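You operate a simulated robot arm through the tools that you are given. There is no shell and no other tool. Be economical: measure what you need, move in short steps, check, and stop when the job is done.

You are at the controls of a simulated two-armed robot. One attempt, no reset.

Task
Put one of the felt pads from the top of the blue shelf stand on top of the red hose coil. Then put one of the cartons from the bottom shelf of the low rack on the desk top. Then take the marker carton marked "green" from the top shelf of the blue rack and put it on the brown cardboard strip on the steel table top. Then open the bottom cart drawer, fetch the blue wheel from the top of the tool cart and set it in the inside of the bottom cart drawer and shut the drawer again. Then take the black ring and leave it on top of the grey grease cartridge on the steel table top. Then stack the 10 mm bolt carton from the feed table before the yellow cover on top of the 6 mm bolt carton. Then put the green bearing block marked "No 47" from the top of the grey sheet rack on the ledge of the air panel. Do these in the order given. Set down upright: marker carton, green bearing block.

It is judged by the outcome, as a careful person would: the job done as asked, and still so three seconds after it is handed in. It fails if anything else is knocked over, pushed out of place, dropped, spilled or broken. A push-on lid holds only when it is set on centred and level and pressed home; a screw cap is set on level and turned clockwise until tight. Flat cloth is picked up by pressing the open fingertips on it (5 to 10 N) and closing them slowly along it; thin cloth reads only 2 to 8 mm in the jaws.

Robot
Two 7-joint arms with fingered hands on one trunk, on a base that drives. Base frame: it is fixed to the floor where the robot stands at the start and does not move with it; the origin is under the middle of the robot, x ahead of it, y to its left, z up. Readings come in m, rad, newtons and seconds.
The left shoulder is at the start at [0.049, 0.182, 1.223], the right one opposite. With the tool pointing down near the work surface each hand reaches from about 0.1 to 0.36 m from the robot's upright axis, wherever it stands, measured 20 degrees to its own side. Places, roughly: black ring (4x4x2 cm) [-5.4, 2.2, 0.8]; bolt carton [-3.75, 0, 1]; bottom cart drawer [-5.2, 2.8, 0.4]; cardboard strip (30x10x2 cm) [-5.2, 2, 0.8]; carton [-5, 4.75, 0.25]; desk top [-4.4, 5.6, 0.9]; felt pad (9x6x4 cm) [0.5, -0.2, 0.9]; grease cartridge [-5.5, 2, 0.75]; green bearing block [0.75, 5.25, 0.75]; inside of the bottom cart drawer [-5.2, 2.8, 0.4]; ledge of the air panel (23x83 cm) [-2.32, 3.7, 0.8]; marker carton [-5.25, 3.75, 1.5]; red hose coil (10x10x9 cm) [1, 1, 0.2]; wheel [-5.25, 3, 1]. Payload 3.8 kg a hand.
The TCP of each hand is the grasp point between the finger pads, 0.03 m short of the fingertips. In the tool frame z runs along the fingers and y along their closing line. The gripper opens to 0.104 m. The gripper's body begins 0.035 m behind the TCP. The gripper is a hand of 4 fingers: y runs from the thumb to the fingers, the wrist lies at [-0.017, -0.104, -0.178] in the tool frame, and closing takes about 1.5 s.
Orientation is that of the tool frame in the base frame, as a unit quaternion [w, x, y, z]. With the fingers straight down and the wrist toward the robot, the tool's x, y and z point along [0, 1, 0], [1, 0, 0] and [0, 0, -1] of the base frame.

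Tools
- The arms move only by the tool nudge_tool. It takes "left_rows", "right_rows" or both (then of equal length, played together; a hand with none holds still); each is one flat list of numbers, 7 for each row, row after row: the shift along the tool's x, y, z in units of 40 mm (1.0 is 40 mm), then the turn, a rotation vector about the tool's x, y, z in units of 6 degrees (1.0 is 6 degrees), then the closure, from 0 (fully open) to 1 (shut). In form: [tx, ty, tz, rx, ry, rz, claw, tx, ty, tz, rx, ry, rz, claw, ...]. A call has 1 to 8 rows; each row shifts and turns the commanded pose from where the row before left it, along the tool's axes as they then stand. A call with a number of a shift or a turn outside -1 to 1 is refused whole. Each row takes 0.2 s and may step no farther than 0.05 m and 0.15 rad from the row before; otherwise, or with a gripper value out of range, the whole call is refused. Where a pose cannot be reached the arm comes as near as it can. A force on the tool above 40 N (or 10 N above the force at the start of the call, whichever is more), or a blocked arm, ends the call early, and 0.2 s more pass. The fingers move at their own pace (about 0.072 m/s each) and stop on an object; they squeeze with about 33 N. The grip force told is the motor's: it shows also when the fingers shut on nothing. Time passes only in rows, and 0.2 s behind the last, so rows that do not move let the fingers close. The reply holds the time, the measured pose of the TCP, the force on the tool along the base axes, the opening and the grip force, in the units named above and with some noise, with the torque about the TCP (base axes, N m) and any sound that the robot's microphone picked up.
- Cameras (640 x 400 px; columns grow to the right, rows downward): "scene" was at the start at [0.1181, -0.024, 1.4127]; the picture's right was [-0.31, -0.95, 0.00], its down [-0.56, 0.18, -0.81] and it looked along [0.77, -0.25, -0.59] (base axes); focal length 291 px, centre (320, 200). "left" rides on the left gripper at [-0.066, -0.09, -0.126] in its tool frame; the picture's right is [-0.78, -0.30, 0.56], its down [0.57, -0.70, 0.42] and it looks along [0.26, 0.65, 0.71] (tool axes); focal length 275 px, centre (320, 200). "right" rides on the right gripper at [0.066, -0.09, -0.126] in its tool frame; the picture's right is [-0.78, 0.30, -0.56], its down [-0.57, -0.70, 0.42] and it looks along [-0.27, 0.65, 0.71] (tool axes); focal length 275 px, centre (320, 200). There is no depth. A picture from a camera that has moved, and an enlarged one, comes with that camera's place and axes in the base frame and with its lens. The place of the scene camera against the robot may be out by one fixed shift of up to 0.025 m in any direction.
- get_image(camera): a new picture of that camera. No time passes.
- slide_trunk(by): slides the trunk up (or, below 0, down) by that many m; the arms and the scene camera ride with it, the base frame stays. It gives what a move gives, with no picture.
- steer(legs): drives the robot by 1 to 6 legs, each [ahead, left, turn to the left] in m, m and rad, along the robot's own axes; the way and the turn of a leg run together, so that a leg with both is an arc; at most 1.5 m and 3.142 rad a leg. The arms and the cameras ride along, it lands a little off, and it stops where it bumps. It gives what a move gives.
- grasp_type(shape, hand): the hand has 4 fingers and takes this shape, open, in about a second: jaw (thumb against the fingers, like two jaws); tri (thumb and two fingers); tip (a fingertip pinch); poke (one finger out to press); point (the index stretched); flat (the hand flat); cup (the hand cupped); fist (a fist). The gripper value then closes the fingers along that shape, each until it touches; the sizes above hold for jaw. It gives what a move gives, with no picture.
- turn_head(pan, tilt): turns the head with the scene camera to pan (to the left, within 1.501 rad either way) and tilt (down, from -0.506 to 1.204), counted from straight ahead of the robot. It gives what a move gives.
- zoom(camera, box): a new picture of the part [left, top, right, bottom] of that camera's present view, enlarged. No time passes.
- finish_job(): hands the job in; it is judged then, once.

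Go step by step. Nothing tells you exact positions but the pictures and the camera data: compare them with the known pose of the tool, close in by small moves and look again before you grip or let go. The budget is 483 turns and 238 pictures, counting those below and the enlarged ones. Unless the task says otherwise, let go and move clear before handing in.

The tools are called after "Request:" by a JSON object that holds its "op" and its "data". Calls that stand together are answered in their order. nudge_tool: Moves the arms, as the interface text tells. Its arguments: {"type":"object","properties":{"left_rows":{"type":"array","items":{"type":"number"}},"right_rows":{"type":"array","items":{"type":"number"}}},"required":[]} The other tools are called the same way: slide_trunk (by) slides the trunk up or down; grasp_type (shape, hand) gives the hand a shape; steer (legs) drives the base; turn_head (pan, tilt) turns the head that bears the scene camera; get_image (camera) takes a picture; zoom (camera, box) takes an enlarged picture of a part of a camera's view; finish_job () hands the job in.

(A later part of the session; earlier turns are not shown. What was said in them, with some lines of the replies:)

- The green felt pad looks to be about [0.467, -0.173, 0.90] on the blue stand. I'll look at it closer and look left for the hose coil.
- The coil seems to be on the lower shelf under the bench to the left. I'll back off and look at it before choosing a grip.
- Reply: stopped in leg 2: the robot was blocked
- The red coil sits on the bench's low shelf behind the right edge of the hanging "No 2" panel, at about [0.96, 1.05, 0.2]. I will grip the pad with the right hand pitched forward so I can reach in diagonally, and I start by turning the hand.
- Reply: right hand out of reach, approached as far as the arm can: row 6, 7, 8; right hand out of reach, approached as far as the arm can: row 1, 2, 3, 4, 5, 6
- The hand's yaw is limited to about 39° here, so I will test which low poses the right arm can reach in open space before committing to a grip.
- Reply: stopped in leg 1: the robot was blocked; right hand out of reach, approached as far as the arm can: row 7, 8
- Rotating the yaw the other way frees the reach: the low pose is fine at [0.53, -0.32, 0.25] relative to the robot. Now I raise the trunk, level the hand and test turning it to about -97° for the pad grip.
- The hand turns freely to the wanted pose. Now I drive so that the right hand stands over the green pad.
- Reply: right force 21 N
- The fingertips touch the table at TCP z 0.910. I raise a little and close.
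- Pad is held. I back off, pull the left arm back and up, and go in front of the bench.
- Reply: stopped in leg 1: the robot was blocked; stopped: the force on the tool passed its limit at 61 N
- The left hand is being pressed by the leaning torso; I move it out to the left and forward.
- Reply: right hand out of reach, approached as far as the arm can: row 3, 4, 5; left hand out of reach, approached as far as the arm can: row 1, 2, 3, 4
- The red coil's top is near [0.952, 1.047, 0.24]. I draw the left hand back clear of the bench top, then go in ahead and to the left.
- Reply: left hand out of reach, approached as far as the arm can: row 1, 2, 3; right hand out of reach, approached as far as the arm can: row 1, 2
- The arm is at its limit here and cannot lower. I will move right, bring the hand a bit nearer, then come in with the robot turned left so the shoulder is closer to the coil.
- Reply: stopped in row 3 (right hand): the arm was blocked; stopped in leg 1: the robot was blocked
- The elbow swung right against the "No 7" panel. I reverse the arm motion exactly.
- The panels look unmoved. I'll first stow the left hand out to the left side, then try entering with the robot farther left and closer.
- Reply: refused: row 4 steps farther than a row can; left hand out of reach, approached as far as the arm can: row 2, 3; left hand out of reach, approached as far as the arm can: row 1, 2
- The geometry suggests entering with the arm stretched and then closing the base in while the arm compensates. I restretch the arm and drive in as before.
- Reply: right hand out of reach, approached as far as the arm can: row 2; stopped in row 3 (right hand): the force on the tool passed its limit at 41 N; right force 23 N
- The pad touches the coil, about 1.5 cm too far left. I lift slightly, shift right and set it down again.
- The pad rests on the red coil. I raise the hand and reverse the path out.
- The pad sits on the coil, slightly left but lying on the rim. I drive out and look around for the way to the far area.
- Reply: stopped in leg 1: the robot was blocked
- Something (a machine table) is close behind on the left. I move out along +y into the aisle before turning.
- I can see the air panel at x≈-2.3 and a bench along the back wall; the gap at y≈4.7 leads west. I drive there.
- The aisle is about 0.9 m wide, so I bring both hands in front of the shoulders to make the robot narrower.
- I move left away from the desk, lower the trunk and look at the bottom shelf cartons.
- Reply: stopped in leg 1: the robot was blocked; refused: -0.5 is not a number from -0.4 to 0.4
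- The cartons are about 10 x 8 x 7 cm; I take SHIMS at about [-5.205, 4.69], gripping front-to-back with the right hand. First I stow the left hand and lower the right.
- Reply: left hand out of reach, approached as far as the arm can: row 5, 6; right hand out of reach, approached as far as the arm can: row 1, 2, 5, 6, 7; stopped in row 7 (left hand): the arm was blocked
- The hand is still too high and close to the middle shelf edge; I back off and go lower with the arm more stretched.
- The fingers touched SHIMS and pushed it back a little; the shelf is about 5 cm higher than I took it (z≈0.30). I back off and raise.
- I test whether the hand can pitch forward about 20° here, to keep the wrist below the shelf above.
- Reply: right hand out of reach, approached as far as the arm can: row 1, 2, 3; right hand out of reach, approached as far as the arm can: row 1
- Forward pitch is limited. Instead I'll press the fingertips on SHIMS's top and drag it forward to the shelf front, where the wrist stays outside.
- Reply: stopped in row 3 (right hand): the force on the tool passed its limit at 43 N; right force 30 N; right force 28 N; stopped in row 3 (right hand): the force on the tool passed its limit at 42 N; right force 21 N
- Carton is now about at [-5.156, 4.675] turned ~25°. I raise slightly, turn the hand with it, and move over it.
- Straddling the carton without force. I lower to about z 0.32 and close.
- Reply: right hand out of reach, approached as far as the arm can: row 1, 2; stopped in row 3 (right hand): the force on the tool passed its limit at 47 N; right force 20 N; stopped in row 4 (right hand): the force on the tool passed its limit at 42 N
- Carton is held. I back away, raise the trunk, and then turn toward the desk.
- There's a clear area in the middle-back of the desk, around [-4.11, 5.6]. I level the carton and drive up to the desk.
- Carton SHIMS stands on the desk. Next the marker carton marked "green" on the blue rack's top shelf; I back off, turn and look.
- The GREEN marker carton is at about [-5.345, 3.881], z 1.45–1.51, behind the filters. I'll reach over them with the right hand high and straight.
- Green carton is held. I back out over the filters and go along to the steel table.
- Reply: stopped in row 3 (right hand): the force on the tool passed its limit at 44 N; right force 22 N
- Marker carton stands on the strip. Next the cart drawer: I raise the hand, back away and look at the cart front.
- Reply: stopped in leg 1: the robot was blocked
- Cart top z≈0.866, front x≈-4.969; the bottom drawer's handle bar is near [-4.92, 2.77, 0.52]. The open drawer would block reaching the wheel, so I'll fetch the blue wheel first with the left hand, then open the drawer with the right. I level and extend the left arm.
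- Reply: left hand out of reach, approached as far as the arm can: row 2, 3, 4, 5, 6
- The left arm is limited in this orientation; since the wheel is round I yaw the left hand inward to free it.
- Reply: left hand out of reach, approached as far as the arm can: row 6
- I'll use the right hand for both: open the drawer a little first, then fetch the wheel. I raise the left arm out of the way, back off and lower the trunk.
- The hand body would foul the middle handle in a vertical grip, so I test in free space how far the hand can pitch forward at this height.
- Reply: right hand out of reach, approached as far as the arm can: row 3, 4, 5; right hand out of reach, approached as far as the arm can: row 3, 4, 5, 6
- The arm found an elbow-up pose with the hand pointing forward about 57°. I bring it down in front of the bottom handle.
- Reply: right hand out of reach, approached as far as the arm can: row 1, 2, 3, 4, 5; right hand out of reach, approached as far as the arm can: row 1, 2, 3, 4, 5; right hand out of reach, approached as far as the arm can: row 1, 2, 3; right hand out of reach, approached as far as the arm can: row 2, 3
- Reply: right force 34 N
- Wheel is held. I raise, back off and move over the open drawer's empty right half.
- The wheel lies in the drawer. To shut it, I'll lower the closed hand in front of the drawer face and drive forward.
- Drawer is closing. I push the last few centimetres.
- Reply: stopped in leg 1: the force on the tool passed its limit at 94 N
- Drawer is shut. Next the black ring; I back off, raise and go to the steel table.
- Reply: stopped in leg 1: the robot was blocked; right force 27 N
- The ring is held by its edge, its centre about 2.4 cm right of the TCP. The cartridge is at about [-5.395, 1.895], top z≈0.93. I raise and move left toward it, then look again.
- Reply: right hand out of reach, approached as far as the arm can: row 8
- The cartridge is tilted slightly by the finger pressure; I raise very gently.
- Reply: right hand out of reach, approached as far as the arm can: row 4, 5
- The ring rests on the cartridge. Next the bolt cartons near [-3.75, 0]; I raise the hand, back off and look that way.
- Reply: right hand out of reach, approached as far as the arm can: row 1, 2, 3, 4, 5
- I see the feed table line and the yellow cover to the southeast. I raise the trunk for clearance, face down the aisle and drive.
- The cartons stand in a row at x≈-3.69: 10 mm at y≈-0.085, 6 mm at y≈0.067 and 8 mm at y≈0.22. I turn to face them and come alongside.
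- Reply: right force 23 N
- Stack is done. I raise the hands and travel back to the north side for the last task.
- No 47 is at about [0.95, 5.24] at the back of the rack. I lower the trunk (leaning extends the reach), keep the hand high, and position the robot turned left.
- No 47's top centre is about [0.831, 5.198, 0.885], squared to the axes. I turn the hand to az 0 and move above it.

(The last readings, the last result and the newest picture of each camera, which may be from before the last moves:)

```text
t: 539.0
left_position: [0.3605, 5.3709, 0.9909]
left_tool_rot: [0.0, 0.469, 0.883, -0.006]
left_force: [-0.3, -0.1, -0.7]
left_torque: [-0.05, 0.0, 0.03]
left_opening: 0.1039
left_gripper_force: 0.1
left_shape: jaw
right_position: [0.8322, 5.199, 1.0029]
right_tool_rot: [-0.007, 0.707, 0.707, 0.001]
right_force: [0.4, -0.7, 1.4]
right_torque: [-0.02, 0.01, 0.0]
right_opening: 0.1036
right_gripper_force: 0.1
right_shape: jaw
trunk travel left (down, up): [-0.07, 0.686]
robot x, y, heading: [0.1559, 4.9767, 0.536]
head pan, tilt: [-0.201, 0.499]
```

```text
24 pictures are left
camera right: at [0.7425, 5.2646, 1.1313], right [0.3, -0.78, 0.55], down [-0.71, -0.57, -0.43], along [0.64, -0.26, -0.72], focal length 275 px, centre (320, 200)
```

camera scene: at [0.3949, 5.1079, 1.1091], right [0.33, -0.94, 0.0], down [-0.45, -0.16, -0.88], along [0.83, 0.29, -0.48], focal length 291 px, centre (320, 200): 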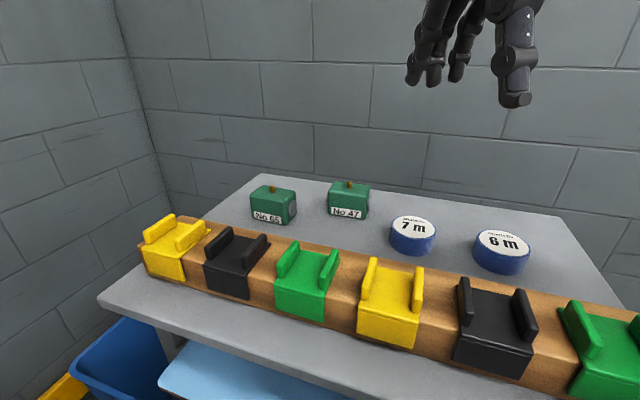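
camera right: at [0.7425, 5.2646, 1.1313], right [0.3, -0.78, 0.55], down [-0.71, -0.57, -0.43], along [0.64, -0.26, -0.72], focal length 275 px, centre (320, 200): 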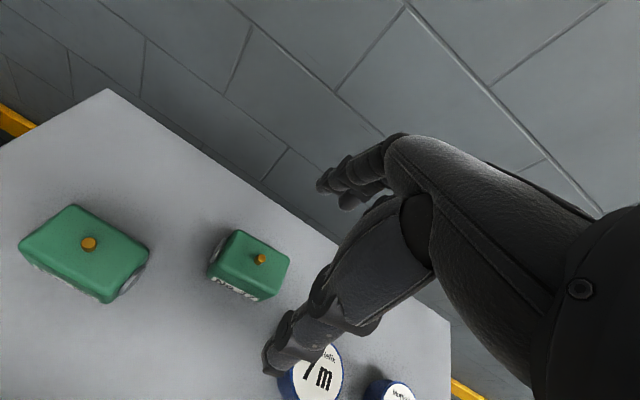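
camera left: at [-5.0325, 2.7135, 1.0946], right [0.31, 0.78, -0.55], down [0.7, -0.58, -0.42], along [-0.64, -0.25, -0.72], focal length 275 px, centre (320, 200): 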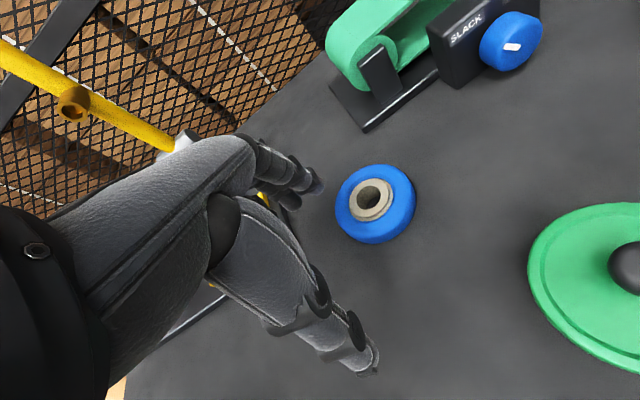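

Request:
{"op": "nudge_tool", "data": {"right_rows": [0.26, 0.62, 0.3, 0, 0, 0, 0, 0, 0, 0.9, 0, 0, 0, 0, 0, 0, 0.9, 0, 0, 0, 0, 0, 0, 0.9, 0, 0, 0, 0]}}

Request:
{"op": "get_image", "data": {"camera": "right"}}

```text
t: 540.0
left_position: [0.36, 5.3712, 0.9899]
left_tool_rot: [0.0, 0.469, 0.883, -0.006]
left_force: [1.0, 1.2, -0.5]
left_torque: [0.01, 0.01, -0.01]
left_opening: 0.1038
left_gripper_force: 0.0
left_shape: jaw
right_position: [0.8526, 5.2103, 0.8843]
right_tool_rot: [-0.007, 0.708, 0.706, 0.002]
right_force: [1.2, 0.0, 0.7]
right_torque: [0.0, 0.0, -0.03]
right_opening: 0.1037
right_gripper_force: 0.0
right_shape: jaw
trunk travel left (down, up): [-0.07, 0.686]
robot x, y, heading: [0.154, 4.9755, 0.536]
head pan, tilt: [-0.201, 0.499]
```

```text
23 pictures are left
camera right: at [0.7654, 5.2757, 1.0112], right [0.3, -0.78, 0.55], down [-0.71, -0.57, -0.43], along [0.64, -0.26, -0.72], focal length 275 px, centre (320, 200)
```

right: 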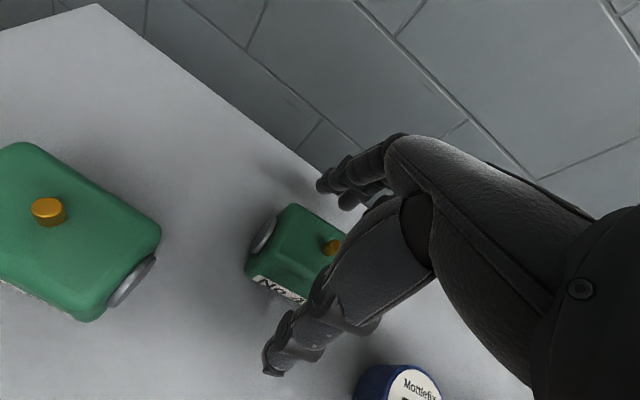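

Request:
{"op": "nudge_tool", "data": {"right_rows": [0, 0, 0.35, 0, 0, 0, 0, 0, 0, 0.3, 0, 0, 0, 0, 0, 0, 0.2, 0, 0, 0, 0]}}

Request:
{"op": "nudge_tool", "data": {"right_rows": [0, 0, 0, 0, 0, 0, 0.3, 0, 0, 0, 0, 0, 0, 0.6, 0, 0, 0, 0, 0, 0, 1, 0, 0, 0, 0, 0, 0, 1, 0, 0, 0, 0, 0, 0, 1, 0, 0, 0, 0, 0, 0, 1]}}

Request:
{"op": "nudge_tool", "data": {"right_rows": [0, 0, -0.5, 0, 0, 0, 1, 0, 0, -0.8, 0, 0, 0, 1, 0, 0, -0.9, 0, 0, 0, 1, 0, 0, -0.9, 0, 0, 0, 1, 0, 0, -0.9, 0, 0, 0, 1]}}

Request:
{"op": "get_image", "data": {"camera": "right"}}

```text
t: 540.8
left_position: [0.3591, 5.3705, 0.9906]
left_tool_rot: [0.0, 0.469, 0.883, -0.004]
left_force: [-0.4, -0.1, -0.4]
left_torque: [0.02, -0.01, -0.02]
left_opening: 0.1039
left_gripper_force: 0.0
left_shape: jaw
right_position: [0.8532, 5.2102, 0.852]
right_tool_rot: [-0.007, 0.708, 0.706, 0.002]
right_force: [-0.4, 0.0, 1.7]
right_torque: [0.0, -0.09, -0.02]
right_opening: 0.1039
right_gripper_force: 0.1
right_shape: jaw
trunk travel left (down, up): [-0.07, 0.686]
robot x, y, heading: [0.1548, 4.9748, 0.534]
head pan, tilt: [-0.201, 0.499]
```

```text
t: 542.2
left_position: [0.3609, 5.3696, 0.9907]
left_tool_rot: [0.001, 0.469, 0.883, -0.005]
left_force: [0.1, 0.3, -0.6]
left_torque: [0.04, -0.03, -0.01]
left_opening: 0.1038
left_gripper_force: 0.0
left_shape: jaw
right_position: [0.8537, 5.2097, 0.8504]
right_tool_rot: [-0.007, 0.708, 0.706, 0.002]
right_force: [0.7, -0.7, 4.3]
right_torque: [-0.05, -0.2, 0.07]
right_opening: 0.0412
right_gripper_force: 32.9
right_shape: jaw
trunk travel left (down, up): [-0.07, 0.686]
robot x, y, heading: [0.1546, 4.9779, 0.534]
head pan, tilt: [-0.201, 0.499]
```

```text
t: 543.4
left_position: [0.3606, 5.3694, 0.9905]
left_tool_rot: [0.001, 0.469, 0.883, -0.005]
left_force: [1.6, 0.3, 0.8]
left_torque: [-0.02, -0.01, -0.03]
left_opening: 0.1039
left_gripper_force: 0.1
left_shape: jaw
right_position: [0.8545, 5.2096, 1.0116]
right_tool_rot: [-0.007, 0.707, 0.707, 0.002]
right_force: [0.3, 0.1, -6.1]
right_torque: [-0.02, 0.04, 0.0]
right_opening: 0.0409
right_gripper_force: 33.1
right_shape: jaw
trunk travel left (down, up): [-0.07, 0.686]
robot x, y, heading: [0.151, 4.9747, 0.537]
head pan, tilt: [-0.201, 0.499]
```

```text
22 pictures are left
camera right: at [0.7656, 5.2748, 1.1388], right [0.3, -0.78, 0.55], down [-0.7, -0.57, -0.43], along [0.64, -0.26, -0.72], focal length 275 px, centre (320, 200)
```

right: 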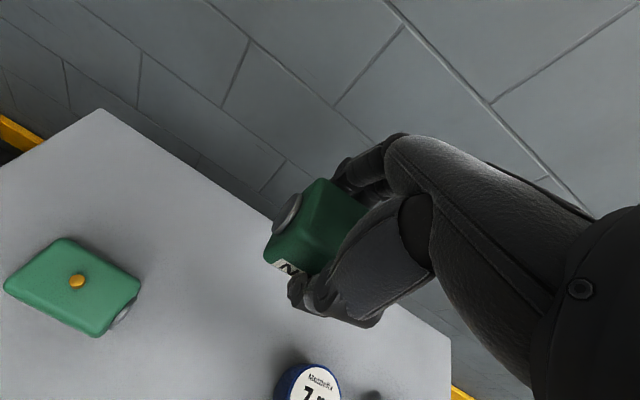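

Block No 47 is held upright. I draw the arm in, raise the trunk and drive to the air panel.

Request:
{"op": "nudge_tool", "data": {"right_rows": [-0.5, -0.85, -0.4, 0, 0, 0, 1, -0.5, -0.85, -0.4, 0, 0, 0, 1, -0.5, -0.85, -0.4, 0, 0, 0, 1, -0.5, -0.85, -0.4, 0, 0, 0, 1, -0.5, -0.85, -0.4, 0, 0, 0, 1]}}

Request:
{"op": "slide_trunk", "data": {"by": 0.3}}

Request:
{"op": "steer", "data": {"legs": [[0, 0, -0.537], [-0.7, -0.1, 0], [-0.6, -0.05, 0]]}}

```text
t: 544.6
left_position: [0.3601, 5.3707, 0.9911]
left_tool_rot: [0.0, 0.469, 0.883, -0.005]
left_force: [0.4, 0.2, 1.1]
left_torque: [-0.01, -0.01, 0.0]
left_opening: 0.1037
left_gripper_force: 0.1
left_shape: jaw
right_position: [0.6843, 5.1067, 1.0914]
right_tool_rot: [-0.006, 0.708, 0.706, 0.003]
right_force: [-1.0, 0.6, -6.3]
right_torque: [0.03, 0.03, -0.01]
right_opening: 0.0407
right_gripper_force: 32.9
right_shape: jaw
trunk travel left (down, up): [-0.07, 0.686]
robot x, y, heading: [0.1507, 4.9779, 0.534]
head pan, tilt: [-0.201, 0.499]
```

```text
t: 547.6
left_position: [0.3621, 5.37, 1.2895]
left_tool_rot: [0.0, 0.469, 0.883, -0.005]
left_force: [-0.1, -0.9, -0.5]
left_torque: [-0.04, 0.01, 0.02]
left_opening: 0.1036
left_gripper_force: 0.1
left_shape: jaw
right_position: [0.6874, 5.1092, 1.3912]
right_tool_rot: [-0.007, 0.707, 0.707, 0.001]
right_force: [0.0, -0.2, -6.3]
right_torque: [0.01, 0.01, 0.02]
right_opening: 0.0407
right_gripper_force: 33.0
right_shape: jaw
trunk travel left (down, up): [-0.37, 0.386]
robot x, y, heading: [0.1585, 4.9766, 0.532]
head pan, tilt: [-0.201, 0.499]
```

```text
t: 555.9
left_position: [-0.7702, 5.0612, 1.2894]
left_tool_rot: [-0.001, 0.687, 0.726, -0.006]
left_force: [1.0, -0.6, -0.8]
left_torque: [0.0, 0.0, -0.02]
left_opening: 0.1039
left_gripper_force: 0.2
left_shape: jaw
right_position: [-0.6237, 4.6678, 1.3913]
right_tool_rot: [-0.006, 0.871, 0.492, 0.004]
right_force: [0.4, -0.4, -5.7]
right_torque: [0.07, 0.02, 0.01]
right_opening: 0.0408
right_gripper_force: 33.3
right_shape: jaw
trunk travel left (down, up): [-0.37, 0.386]
robot x, y, heading: [-1.1476, 4.8323, -0.008]
head pan, tilt: [-0.201, 0.499]
```

Request:
{"op": "steer", "data": {"legs": [[-0.1, -0.5, 0], [0, 0, -3.13], [0.2, 0.5, 0]]}}

Request:
{"op": "turn_head", "data": {"pan": -0.1, "tilt": 0.5}}

Request:
{"op": "get_image", "data": {"camera": "scene"}}

```text
t: 569.0
left_position: [-1.8154, 3.5856, 1.2901]
left_tool_rot: [-0.006, 0.733, -0.68, 0.002]
left_force: [0.3, -0.1, -0.6]
left_torque: [0.03, -0.02, 0.02]
left_opening: 0.1037
left_gripper_force: 0.2
left_shape: jaw
right_position: [-1.9686, 3.9748, 1.3906]
right_tool_rot: [-0.003, -0.5, 0.866, -0.006]
right_force: [-0.3, -0.1, -6.1]
right_torque: [-0.01, -0.03, -0.02]
right_opening: 0.0403
right_gripper_force: 32.7
right_shape: jaw
trunk travel left (down, up): [-0.37, 0.386]
robot x, y, heading: [-1.444, 3.8248, -3.13]
head pan, tilt: [-0.201, 0.499]
```

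```text
t: 569.6
left_position: [-1.8158, 3.5873, 1.2893]
left_tool_rot: [-0.005, 0.733, -0.68, 0.001]
left_force: [0.6, 0.3, 0.4]
left_torque: [0.02, 0.02, 0.0]
left_opening: 0.1038
left_gripper_force: 0.0
left_shape: jaw
right_position: [-1.9692, 3.9759, 1.3905]
right_tool_rot: [-0.003, -0.501, 0.865, -0.007]
right_force: [-0.7, 0.0, -6.8]
right_torque: [-0.01, 0.0, -0.01]
right_opening: 0.0402
right_gripper_force: 33.4
right_shape: jaw
trunk travel left (down, up): [-0.37, 0.386]
robot x, y, heading: [-1.4424, 3.8257, -3.128]
head pan, tilt: [-0.099, 0.499]
```

```text
21 pictures are left
camera scene: at [-1.5946, 3.8362, 1.4199], right [0.09, 1.0, 0.0], down [0.48, -0.04, -0.88], along [-0.87, 0.08, -0.48], focal length 291 px, centre (320, 200)
```

scene: 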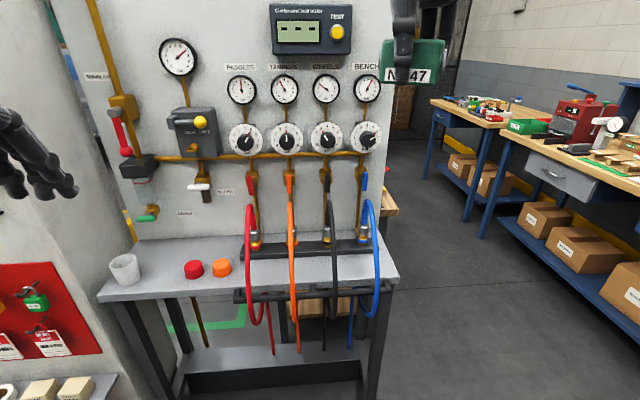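

The ledge has free room between the white cup and the red disc, about [-2.29, 3.41]. I square the block, stow the left hand and drive there.

Request:
{"op": "nudge_tool", "data": {"left_rows": [0, -0.8, -0.3, 0, 0, 0, 0, 0, -0.8, -0.3, 0, 0, 0, 0, -0.4, -0.6, -0.3, 0, 0, 0, 0, 0, 0, 0, 0, 0, 0, 0, 0, 0, 0, 0, 0, 0, 0], "right_rows": [0, 0, 0, 0, 0, -1, 1, 0, 0, 0, 0, 0, -1, 1, 0, 0, 0, 0, 0, -1, 1, 0, 0, 0, 0, 0, -1, 1, 0, 0, 0, 0, 0, -1, 1]}}

Request:
{"op": "slide_trunk", "data": {"by": -0.12}}

Request:
{"op": "steer", "data": {"legs": [[0, 0.59, 0], [0.14, 0, 0]]}}

Request:
{"op": "get_image", "data": {"camera": "scene"}}

Request:
{"op": "get_image", "data": {"camera": "right"}}

```text
t: 570.8
left_position: [-1.7312, 3.6112, 1.3267]
left_tool_rot: [-0.004, 0.733, -0.68, 0.001]
left_force: [1.1, 0.4, -0.1]
left_torque: [-0.03, -0.01, 0.03]
left_opening: 0.1041
left_gripper_force: 0.0
left_shape: jaw
right_position: [-1.9687, 3.9755, 1.39]
right_tool_rot: [0.005, 0.708, -0.706, 0.006]
right_force: [0.3, 0.1, -6.5]
right_torque: [-0.06, -0.06, 0.03]
right_opening: 0.0403
right_gripper_force: 32.6
right_shape: jaw
trunk travel left (down, up): [-0.37, 0.386]
robot x, y, heading: [-1.4442, 3.8246, -3.128]
head pan, tilt: [-0.099, 0.499]
```

```text
t: 572.3
left_position: [-1.7293, 3.6094, 1.2067]
left_tool_rot: [-0.005, 0.734, -0.68, 0.001]
left_force: [-1.0, -0.2, 0.8]
left_torque: [-0.02, 0.0, -0.02]
left_opening: 0.104
left_gripper_force: 0.0
left_shape: jaw
right_position: [-1.9679, 3.9761, 1.2722]
right_tool_rot: [0.005, 0.708, -0.707, 0.005]
right_force: [0.8, -0.3, -6.7]
right_torque: [-0.02, -0.02, 0.04]
right_opening: 0.0403
right_gripper_force: 33.1
right_shape: jaw
trunk travel left (down, up): [-0.25, 0.506]
robot x, y, heading: [-1.4438, 3.8242, -3.131]
head pan, tilt: [-0.099, 0.499]
```

```text
t: 576.6
left_position: [-1.8634, 3.0193, 1.2061]
left_tool_rot: [-0.007, 0.734, -0.679, 0.002]
left_force: [-1.2, -0.7, 0.1]
left_torque: [0.0, -0.02, 0.0]
left_opening: 0.1039
left_gripper_force: 0.1
left_shape: jaw
right_position: [-2.1048, 3.3845, 1.2693]
right_tool_rot: [0.004, 0.708, -0.706, 0.006]
right_force: [-0.1, 0.1, -6.3]
right_torque: [0.0, -0.03, -0.03]
right_opening: 0.0401
right_gripper_force: 33.0
right_shape: jaw
trunk travel left (down, up): [-0.25, 0.506]
robot x, y, heading: [-1.5813, 3.2354, -3.124]
head pan, tilt: [-0.099, 0.499]
```

```text
20 pictures are left
camera scene: at [-1.7736, 3.245, 1.2975], right [0.08, 1.0, 0.0], down [0.48, -0.04, -0.88], along [-0.87, 0.07, -0.48], focal length 291 px, centre (320, 200)
```

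scene: 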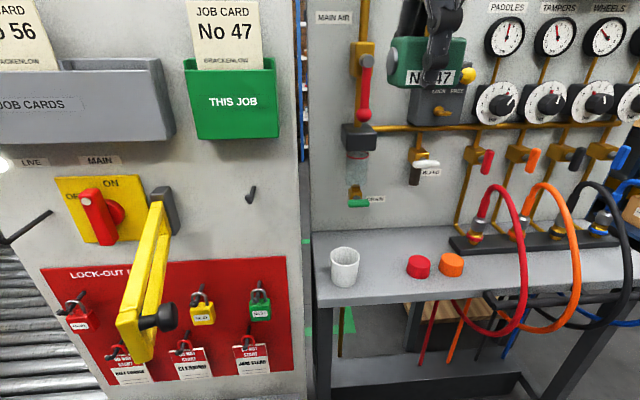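

```text
19 pictures are left
camera right: at [-2.0139, 3.3219, 1.3961], right [-0.3, 0.78, 0.55], down [0.7, 0.57, -0.43], along [-0.65, 0.25, -0.72], focal length 275 px, centre (320, 200)
```

right: 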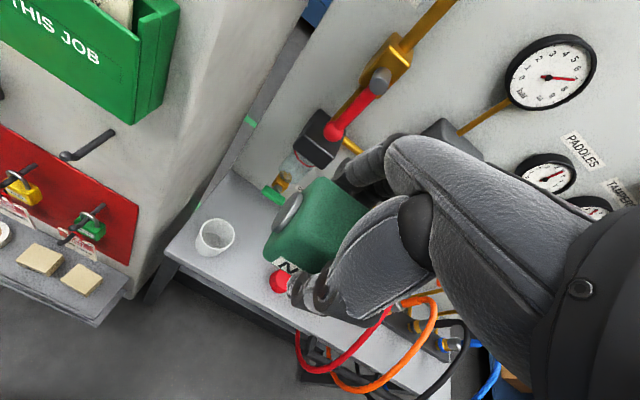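

The valves overhang the ledge's back, so I'll set the block (turned 90°, its thin side across) in the gap between cup and disc at about [-2.235, 3.417]. First I shift right and yaw the hand.

Request:
{"op": "nudge_tool", "data": {"right_rows": [-0.8, -0.2, 0, 0, 0, 0, 1, -0.8, -0.2, 0, 0, 0, 1, 1, 0, 0, 0, 0, 0, 1, 1, 0, 0, 0, 0, 0, 1, 1, 0, 0, 0, 0, 0, 1, 1, 0, 0, 0, 0, 0, 1, 1, 0, 0, 0, 0, 0, 1, 1, 0, 0, 0, 0, 0, 1, 1]}}

Request:
{"op": "nudge_tool", "data": {"right_rows": [0, 0, 0, 0, 0, 1, 1, 0, 0, 0, 0, 0, 1, 1, 0, 0, 0, 0, 0, 1, 1, 0, 0, 0, 0, 0, 1, 1, 0, 0, 0, 0, 0, 1, 1, 0, 0, 0, 0, 0, 1, 1, 0, 0, 0, 0, 0, 1, 1, 0, 0, 0, 0, 0, 1, 1]}}

Request:
{"op": "get_image", "data": {"camera": "scene"}}

```text
t: 578.4
left_position: [-1.8621, 3.019, 1.2075]
left_tool_rot: [-0.004, 0.733, -0.68, 0.002]
left_force: [0.6, 0.5, 0.2]
left_torque: [0.01, -0.01, -0.01]
left_opening: 0.1037
left_gripper_force: 0.2
left_shape: jaw
right_position: [-2.0854, 3.4487, 1.2693]
right_tool_rot: [-0.003, -0.408, 0.913, -0.007]
right_force: [0.2, -0.7, -6.6]
right_torque: [-0.02, -0.05, 0.05]
right_opening: 0.0402
right_gripper_force: 32.4
right_shape: jaw
trunk travel left (down, up): [-0.25, 0.506]
robot x, y, heading: [-1.5753, 3.236, -3.123]
head pan, tilt: [-0.099, 0.499]
```

```text
t: 580.2
left_position: [-1.8625, 3.0184, 1.2068]
left_tool_rot: [-0.005, 0.733, -0.68, 0.001]
left_force: [0.6, -0.1, -1.0]
left_torque: [-0.01, 0.01, -0.01]
left_opening: 0.1039
left_gripper_force: 0.1
left_shape: jaw
right_position: [-2.0855, 3.4489, 1.27]
right_tool_rot: [0.001, -0.001, 1.0, -0.007]
right_force: [-0.3, 0.6, -6.6]
right_torque: [-0.04, 0.01, 0.02]
right_opening: 0.0403
right_gripper_force: 33.1
right_shape: jaw
trunk travel left (down, up): [-0.25, 0.506]
robot x, y, heading: [-1.5749, 3.2334, -3.131]
head pan, tilt: [-0.099, 0.499]
```

```text
18 pictures are left
camera scene: at [-1.7719, 3.2447, 1.2978], right [0.08, 1.0, 0.0], down [0.48, -0.04, -0.88], along [-0.87, 0.07, -0.48], focal length 291 px, centre (320, 200)
```

scene: 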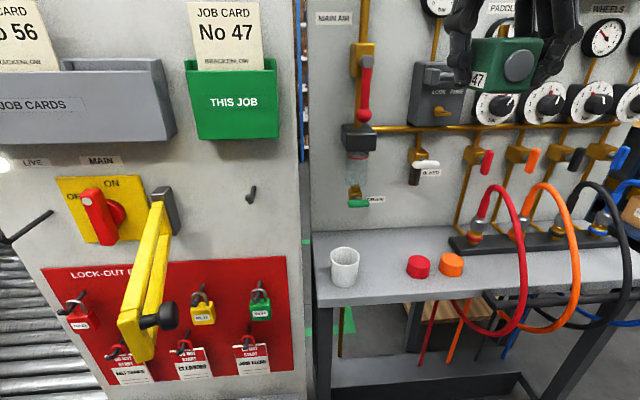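

Checking sizes, the square-on orientation gives better release clearance in this gap, so I turn back to az 180 and come down in front of the valves at x≈-2.22.

Request:
{"op": "nudge_tool", "data": {"right_rows": [0, 0, 0, 0, 0, -1, 1, 0, 0, 0, 0, 0, -1, 1, 0, 0, 0, 0, 0, -1, 1, 0, 0, 0, 0, 0, -1, 1, 0, 0, 0, 0, 0, -1, 1, 0, 0, 0, 0, 0, -1, 1, 0, 0, 0, 0, 0, -1, 1, 0, 0, 0, 0, 0, -1, 1]}}

Request:
{"op": "nudge_tool", "data": {"right_rows": [0, 0, 0, 0, 0, -1, 1, 0, 0, 0, 0, 0, -1, 1, 0, 0, 0, 0, 0, -1, 1, 0, 0, 0, 0, 0, -1, 1, 0, 0, 0, 0, 0, -1, 1, 0, 0, 0, 0, 0, -1, 1, 0, 0, 0, 0, 0, -1, 1]}}

Request:
{"op": "nudge_tool", "data": {"right_rows": [0.2, 0.5, 0.8, 0, 0, 0, 1, 0.2, 0.5, 0.8, 0, 0, 0, 1, 0.2, 0.5, 0.8, 0, 0, 0, 1, 0.2, 0.5, 0.8, 0, 0, 0, 1, 0, 0.3, 0.8, 0, 0, 0, 1, 0, 0, 0.8, 0, 0, 0, 1]}}

Request:
{"op": "get_image", "data": {"camera": "right"}}

Request:
{"op": "get_image", "data": {"camera": "scene"}}

```text
t: 582.0
left_position: [-1.8629, 3.0188, 1.2075]
left_tool_rot: [-0.005, 0.733, -0.68, 0.002]
left_force: [0.5, 0.0, -0.3]
left_torque: [-0.01, 0.0, 0.01]
left_opening: 0.1039
left_gripper_force: 0.1
left_shape: jaw
right_position: [-2.085, 3.45, 1.268]
right_tool_rot: [-0.002, -0.408, 0.913, -0.007]
right_force: [0.4, 0.1, -5.5]
right_torque: [-0.02, -0.01, 0.0]
right_opening: 0.0401
right_gripper_force: 33.2
right_shape: jaw
trunk travel left (down, up): [-0.25, 0.506]
robot x, y, heading: [-1.5721, 3.2354, -3.129]
head pan, tilt: [-0.099, 0.499]
```

```text
t: 583.6
left_position: [-1.8626, 3.0192, 1.2069]
left_tool_rot: [-0.005, 0.734, -0.679, 0.002]
left_force: [-0.1, 0.4, 0.4]
left_torque: [-0.02, -0.01, 0.0]
left_opening: 0.1041
left_gripper_force: 0.0
left_shape: jaw
right_position: [-2.0858, 3.4504, 1.2689]
right_tool_rot: [0.004, 0.709, -0.705, 0.005]
right_force: [0.2, -0.3, -6.9]
right_torque: [-0.01, -0.03, 0.02]
right_opening: 0.04
right_gripper_force: 33.0
right_shape: jaw
trunk travel left (down, up): [-0.25, 0.506]
robot x, y, heading: [-1.5724, 3.2378, -3.128]
head pan, tilt: [-0.099, 0.499]
```

```text
t: 585.0
left_position: [-1.8619, 3.0183, 1.2071]
left_tool_rot: [-0.005, 0.734, -0.679, 0.001]
left_force: [-0.2, 0.3, 0.4]
left_torque: [0.0, 0.04, 0.0]
left_opening: 0.1041
left_gripper_force: 0.0
left_shape: jaw
right_position: [-2.1786, 3.4144, 1.0755]
right_tool_rot: [0.004, 0.709, -0.706, 0.006]
right_force: [0.1, 0.7, -6.8]
right_torque: [-0.04, -0.02, -0.03]
right_opening: 0.04
right_gripper_force: 33.3
right_shape: jaw
trunk travel left (down, up): [-0.25, 0.506]
robot x, y, heading: [-1.5778, 3.2358, -3.128]
head pan, tilt: [-0.099, 0.499]
```

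```text
17 pictures are left
camera right: at [-2.0887, 3.3522, 1.202], right [-0.3, 0.78, 0.55], down [0.7, 0.57, -0.43], along [-0.65, 0.25, -0.72], focal length 275 px, centre (320, 200)
```

right: 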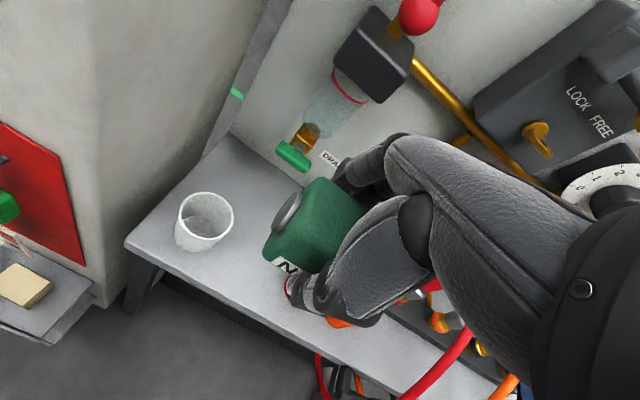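

```text
16 pictures are left
camera scene: at [-1.7723, 3.2453, 1.2978], right [0.08, 1.0, 0.0], down [0.48, -0.04, -0.88], along [-0.87, 0.07, -0.48], focal length 291 px, centre (320, 200)
```

scene: 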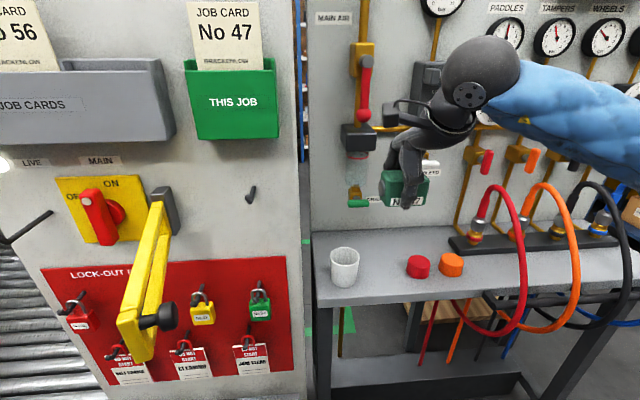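

Request:
{"op": "nudge_tool", "data": {"right_rows": [-0.1, 0.6, 0.5, 0, 0, 0, 1, -0.1, 0.6, 0.5, 0, 0, 0, 1, 0, 0.33, 0.7, 0, 0, 0, 1, 0, 0, 0.9, 0, 0, 0, 1, 0, 0, 0.9, 0, 0, 0, 1]}}

Request:
{"op": "get_image", "data": {"camera": "right"}}

Request:
{"op": "zoom", "data": {"camera": "scene", "box": [310, 160, 490, 310]}}

```text
t: 586.2
left_position: [-1.8638, 3.0186, 1.206]
left_tool_rot: [-0.005, 0.734, -0.679, 0.002]
left_force: [-0.2, 0.1, 0.3]
left_torque: [-0.01, -0.02, 0.0]
left_opening: 0.104
left_gripper_force: 0.0
left_shape: jaw
right_position: [-2.2395, 3.4216, 0.9358]
right_tool_rot: [0.005, 0.708, -0.706, 0.006]
right_force: [-0.1, -0.1, -5.8]
right_torque: [-0.07, -0.02, 0.04]
right_opening: 0.0402
right_gripper_force: 33.0
right_shape: jaw
trunk travel left (down, up): [-0.25, 0.506]
robot x, y, heading: [-1.5727, 3.234, -3.12]
head pan, tilt: [-0.099, 0.499]
```

```text
15 pictures are left
camera right: at [-2.1497, 3.3577, 1.063], right [-0.3, 0.78, 0.55], down [0.7, 0.57, -0.43], along [-0.65, 0.25, -0.72], focal length 275 px, centre (320, 200)
```

right: 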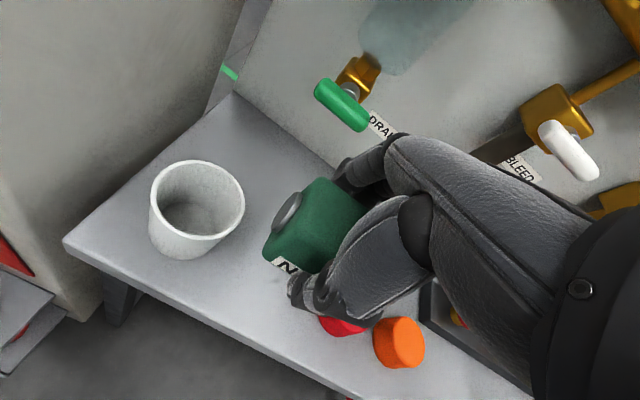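

```text
2.67 times, centred on (400, 235) of scene
camera zoom: at [-1.7727, 3.2454, 1.2977], right [0.08, 1.0, 0.0], down [0.48, -0.04, -0.88], along [-0.87, 0.07, -0.48], focal length 776 px, centre (107, 107)
```

zoom: 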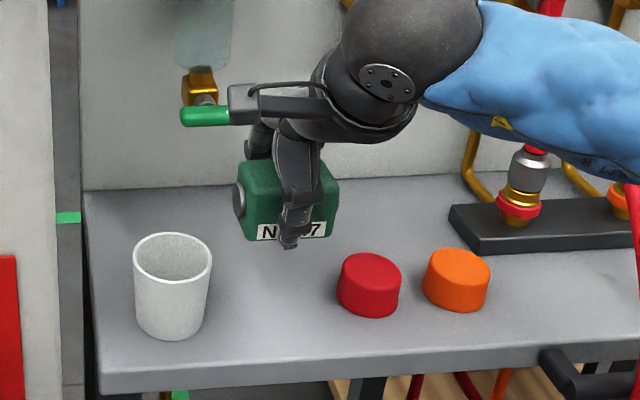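

Request:
{"op": "nudge_tool", "data": {"right_rows": [0, 0, 0.5, 0, 0, 0, 1, 0, 0, 0.4, 0, 0, 0, 1, 0, 0, 0.3, 0, 0, 0, 1, 0, 0, 0.25, 0, 0, 0, 1]}}

Request:
{"op": "nudge_tool", "data": {"right_rows": [0, 0, 0.15, 0, 0, 0, 1, 0, 0, 0.15, 0, 0, 0, 1, 0, 0, 0.12, 0, 0, 0, 1, 0, 0, 0.12, 0, 0, 0, 1]}}

Request:
{"op": "zoom", "data": {"camera": "scene", "box": [310, 160, 490, 310]}}

```text
t: 587.2
left_position: [-1.8625, 3.0185, 1.2069]
left_tool_rot: [-0.006, 0.734, -0.679, 0.001]
left_force: [-0.1, -0.7, -0.6]
left_torque: [0.0, 0.01, -0.01]
left_opening: 0.1041
left_gripper_force: 0.0
left_shape: jaw
right_position: [-2.2382, 3.4191, 0.879]
right_tool_rot: [0.004, 0.709, -0.706, 0.005]
right_force: [-1.3, 0.0, -6.2]
right_torque: [-0.03, -0.04, 0.0]
right_opening: 0.0401
right_gripper_force: 33.2
right_shape: jaw
trunk travel left (down, up): [-0.25, 0.506]
robot x, y, heading: [-1.5751, 3.2329, -3.128]
head pan, tilt: [-0.099, 0.499]
```

```text
t: 588.2
left_position: [-1.8626, 3.0187, 1.2075]
left_tool_rot: [-0.006, 0.734, -0.68, 0.001]
left_force: [-0.1, -1.2, 0.9]
left_torque: [0.03, -0.03, 0.05]
left_opening: 0.1038
left_gripper_force: 0.1
left_shape: jaw
right_position: [-2.2383, 3.4188, 0.8564]
right_tool_rot: [0.004, 0.709, -0.705, 0.007]
right_force: [0.9, -0.7, -6.2]
right_torque: [0.0, -0.02, 0.0]
right_opening: 0.04
right_gripper_force: 32.7
right_shape: jaw
trunk travel left (down, up): [-0.25, 0.506]
robot x, y, heading: [-1.5749, 3.2368, -3.129]
head pan, tilt: [-0.099, 0.499]
```

```text
2.67 times, centred on (400, 235) of scene
camera zoom: at [-1.7721, 3.2452, 1.2978], right [0.08, 1.0, 0.0], down [0.48, -0.04, -0.88], along [-0.87, 0.07, -0.48], focal length 776 px, centre (107, 107)
```

zoom: 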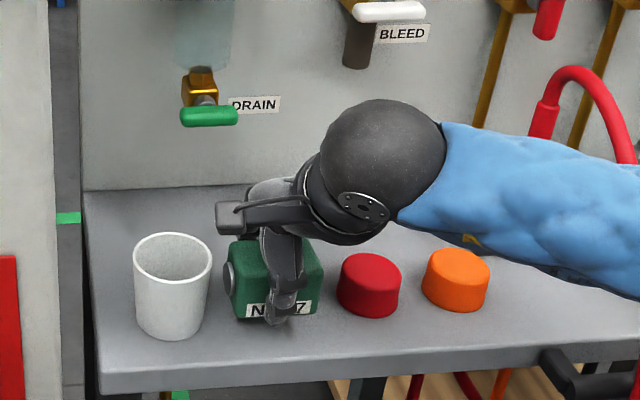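

Request:
{"op": "nudge_tool", "data": {"right_rows": [0, 0, 0.12, 0, 0, 0, 1, 0, 0, 0.12, 0, 0, 0, 1, 0, 0, 0.12, 0, 0, 0, 1, 0, 0, 0.12, 0, 0, 0, 1]}}

Request:
{"op": "zoom", "data": {"camera": "scene", "box": [310, 160, 550, 340]}}

```text
t: 589.2
left_position: [-1.8625, 3.0183, 1.2073]
left_tool_rot: [-0.006, 0.734, -0.68, 0.001]
left_force: [0.0, -0.5, 0.0]
left_torque: [0.01, 0.02, -0.02]
left_opening: 0.1038
left_gripper_force: 0.1
left_shape: jaw
right_position: [-2.2401, 3.4188, 0.8381]
right_tool_rot: [0.004, 0.708, -0.706, 0.005]
right_force: [0.0, 0.4, -6.4]
right_torque: [-0.02, -0.03, 0.0]
right_opening: 0.0402
right_gripper_force: 33.0
right_shape: jaw
trunk travel left (down, up): [-0.25, 0.506]
robot x, y, heading: [-1.58, 3.2346, -3.126]
head pan, tilt: [-0.099, 0.499]
```

```text
2.22 times, centred on (430, 250) of scene
camera zoom: at [-1.7721, 3.2452, 1.2978], right [0.08, 1.0, 0.0], down [0.48, -0.04, -0.88], along [-0.87, 0.07, -0.48], focal length 647 px, centre (76, 89)
```

zoom: 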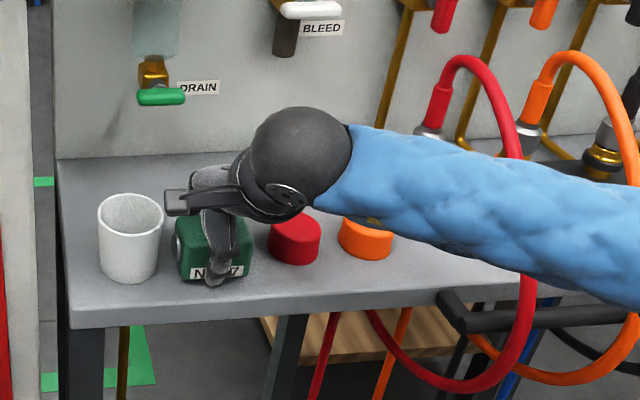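

Request:
{"op": "nudge_tool", "data": {"right_rows": [0, 0, 0.12, 0, 0, 0, 1, 0, 0, 0.12, 0, 0, 0, 1, 0, 0, 0.1, 0, 0, 0, 1]}}

```text
t: 590.0
left_position: [-1.8605, 3.0183, 1.2069]
left_tool_rot: [-0.004, 0.734, -0.68, 0.001]
left_force: [-0.4, 0.5, -0.1]
left_torque: [0.0, 0.04, 0.0]
left_opening: 0.1037
left_gripper_force: 0.0
left_shape: jaw
right_position: [-2.2383, 3.4176, 0.8311]
right_tool_rot: [0.008, 0.708, -0.707, 0.002]
right_force: [3.6, 4.0, 18.0]
right_torque: [0.08, -0.48, 0.01]
right_opening: 0.0401
right_gripper_force: 32.6
right_shape: jaw
trunk travel left (down, up): [-0.25, 0.506]
robot x, y, heading: [-1.5756, 3.235, -3.13]
head pan, tilt: [-0.099, 0.499]
```

Contact with the ledge. I ease off and release.

Request:
{"op": "nudge_tool", "data": {"right_rows": [0, 0, -0.06, 0, 0, 0, 1, 0, 0, 0, 0, 0, 0, 0.6, 0, 0, 0, 0, 0, 0, 0.4, 0, 0, 0, 0, 0, 0, 0.25, 0, 0, 0, 0, 0, 0, 0.25]}}

Request:
{"op": "zoom", "data": {"camera": "scene", "box": [310, 160, 490, 310]}}

```text
t: 591.2
left_position: [-1.8599, 3.0183, 1.2065]
left_tool_rot: [-0.004, 0.734, -0.679, 0.0]
left_force: [-0.3, 0.1, -0.1]
left_torque: [0.0, -0.01, 0.0]
left_opening: 0.1041
left_gripper_force: 0.1
left_shape: jaw
right_position: [-2.2365, 3.4164, 0.8295]
right_tool_rot: [0.005, 0.709, -0.706, 0.005]
right_force: [1.9, -0.4, 18.4]
right_torque: [0.1, 0.75, 0.0]
right_opening: 0.0763
right_gripper_force: 0.1
right_shape: jaw
trunk travel left (down, up): [-0.25, 0.506]
robot x, y, heading: [-1.574, 3.2384, -3.124]
head pan, tilt: [-0.099, 0.499]
```

```text
2.67 times, centred on (400, 235) of scene
camera zoom: at [-1.7692, 3.2444, 1.2983], right [0.08, 1.0, 0.0], down [0.48, -0.04, -0.88], along [-0.88, 0.07, -0.48], focal length 776 px, centre (107, 107)
```

zoom: 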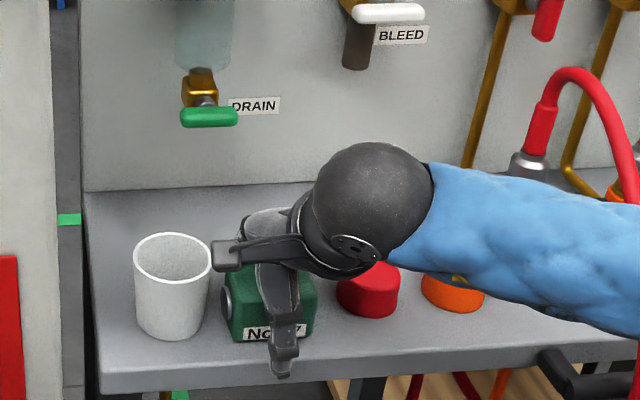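

Request:
{"op": "nudge_tool", "data": {"right_rows": [0, 0, -0.2, 0, 0, 0, 0.25, 0, 0, -0.3, 0, 0, 0, 0.25, 0, 0, -0.5, 0, 0, 0, 0.25, 0, 0, -0.8, 0, 0, 0, 0.25, 0, 0, -0.8, 0, 0, 0, 0.25]}}

Request:
{"op": "zoom", "data": {"camera": "scene", "box": [310, 120, 550, 310]}}

```text
t: 592.4
left_position: [-1.8612, 3.0186, 1.2058]
left_tool_rot: [-0.005, 0.733, -0.68, 0.002]
left_force: [0.4, -0.3, 0.2]
left_torque: [0.03, 0.0, -0.03]
left_opening: 0.1041
left_gripper_force: 0.1
left_shape: jaw
right_position: [-2.2387, 3.4208, 0.9318]
right_tool_rot: [0.004, 0.708, -0.706, 0.005]
right_force: [-0.3, -0.5, 1.1]
right_torque: [-0.01, 0.02, -0.03]
right_opening: 0.0776
right_gripper_force: 0.0
right_shape: jaw
trunk travel left (down, up): [-0.25, 0.506]
robot x, y, heading: [-1.5746, 3.2372, -3.124]
head pan, tilt: [-0.099, 0.499]
```

```text
2.11 times, centred on (430, 215) of scene
camera zoom: at [-1.7712, 3.2449, 1.298], right [0.08, 1.0, 0.0], down [0.48, -0.04, -0.88], along [-0.87, 0.07, -0.48], focal length 613 px, centre (88, 168)
```

zoom: 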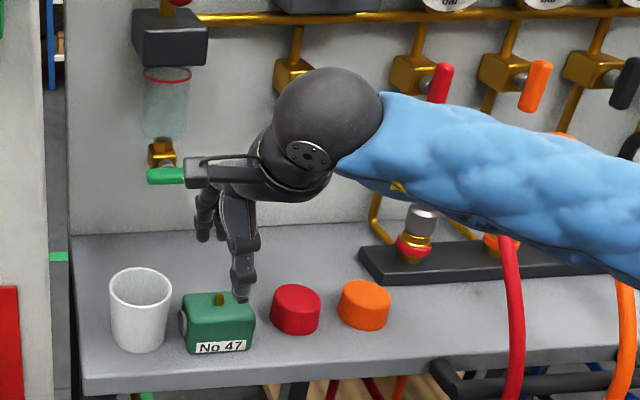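

No 47 stands on the ledge. I raise the arm clear and back away.

Request:
{"op": "nudge_tool", "data": {"right_rows": [0, 0, -0.9, 0, 0, 0, 0, 0, -0.2, -0.9, 0, 0, 0, 0, 0, -0.3, -0.9, 0, 0, 0, 0, 0, -0.4, -0.9, 0, 0, 0, 0, 0, -0.5, -0.9, 0, 0, 0, 0, 0, -0.5, -0.9, 0, 0, 0, 0]}}

Request:
{"op": "steer", "data": {"legs": [[-0.3, 0, 0]]}}

Request:
{"op": "get_image", "data": {"camera": "scene"}}

```text
t: 593.8
left_position: [-1.8617, 3.0176, 1.2079]
left_tool_rot: [-0.005, 0.734, -0.68, 0.001]
left_force: [0.6, -0.2, 0.3]
left_torque: [0.01, -0.02, 0.02]
left_opening: 0.1039
left_gripper_force: 0.1
left_shape: jaw
right_position: [-2.16, 3.4236, 1.1479]
right_tool_rot: [0.003, 0.709, -0.706, 0.005]
right_force: [0.2, -0.2, -0.9]
right_torque: [-0.01, -0.02, -0.02]
right_opening: 0.1036
right_gripper_force: 0.1
right_shape: jaw
trunk travel left (down, up): [-0.25, 0.506]
robot x, y, heading: [-1.5764, 3.2391, -3.126]
head pan, tilt: [-0.099, 0.499]
```

```text
t: 595.8
left_position: [-1.5606, 3.0228, 1.2066]
left_tool_rot: [-0.005, 0.734, -0.679, 0.001]
left_force: [0.4, 0.3, -0.4]
left_torque: [-0.01, 0.02, 0.02]
left_opening: 0.104
left_gripper_force: 0.0
left_shape: jaw
right_position: [-1.8606, 3.4274, 1.1468]
right_tool_rot: [0.004, 0.709, -0.705, 0.005]
right_force: [0.5, 1.0, 0.3]
right_torque: [-0.01, 0.04, 0.01]
right_opening: 0.1037
right_gripper_force: 0.1
right_shape: jaw
trunk travel left (down, up): [-0.25, 0.506]
robot x, y, heading: [-1.2733, 3.2379, -3.121]
head pan, tilt: [-0.099, 0.499]
```

```text
9 pictures are left
camera scene: at [-1.4701, 3.2494, 1.2981], right [0.08, 1.0, 0.0], down [0.48, -0.04, -0.88], along [-0.88, 0.07, -0.48], focal length 291 px, centre (320, 200)
```

scene: 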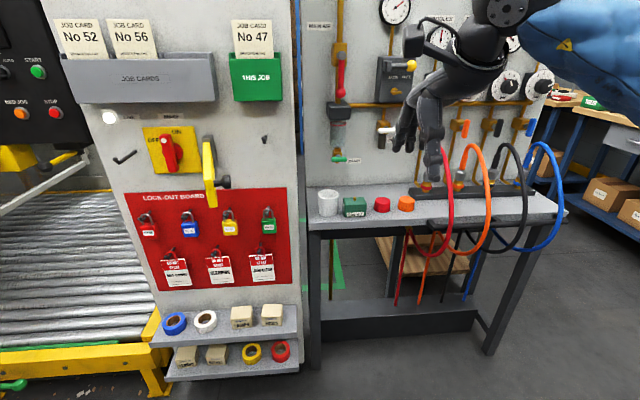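

The block stands upright on the ledge, nothing nearby was moved and both hands are clear, so I hand the job in.

Request:
{"op": "finish_job", "data": {}}

```text
The job is handed in.
```

I handed the job in with all seven tasks done and both hands clear, but three points may count against it.

- **Order inside the drawer task:** I opened the bottom drawer, set the blue wheel in it and shut it flush. The wheel lies next to the two packs that were already in there.
- **Felt pad on the red coil:** The green pad lies across the rim about 2 cm left of centre. I did not check it again after leaving the bench.
- **Small contacts:**
  - **Carton:** I nudged the "SHIMS" carton on its shelf before gripping it. It is the carton I then put on the desk.
  - **Panel:** My elbow touched the hanging "No 7" panel at the bench, and it looked unmoved afterwards.
  - **Cartridge:** The grease cartridge rocked as I let go of the ring, then settled upright with the ring on top.

The "GREEN" marker carton stands upright on the cardboard strip. The 10 mm bolt carton is stacked on the 6 mm one, and block No 47 stands upright on the air panel ledge.
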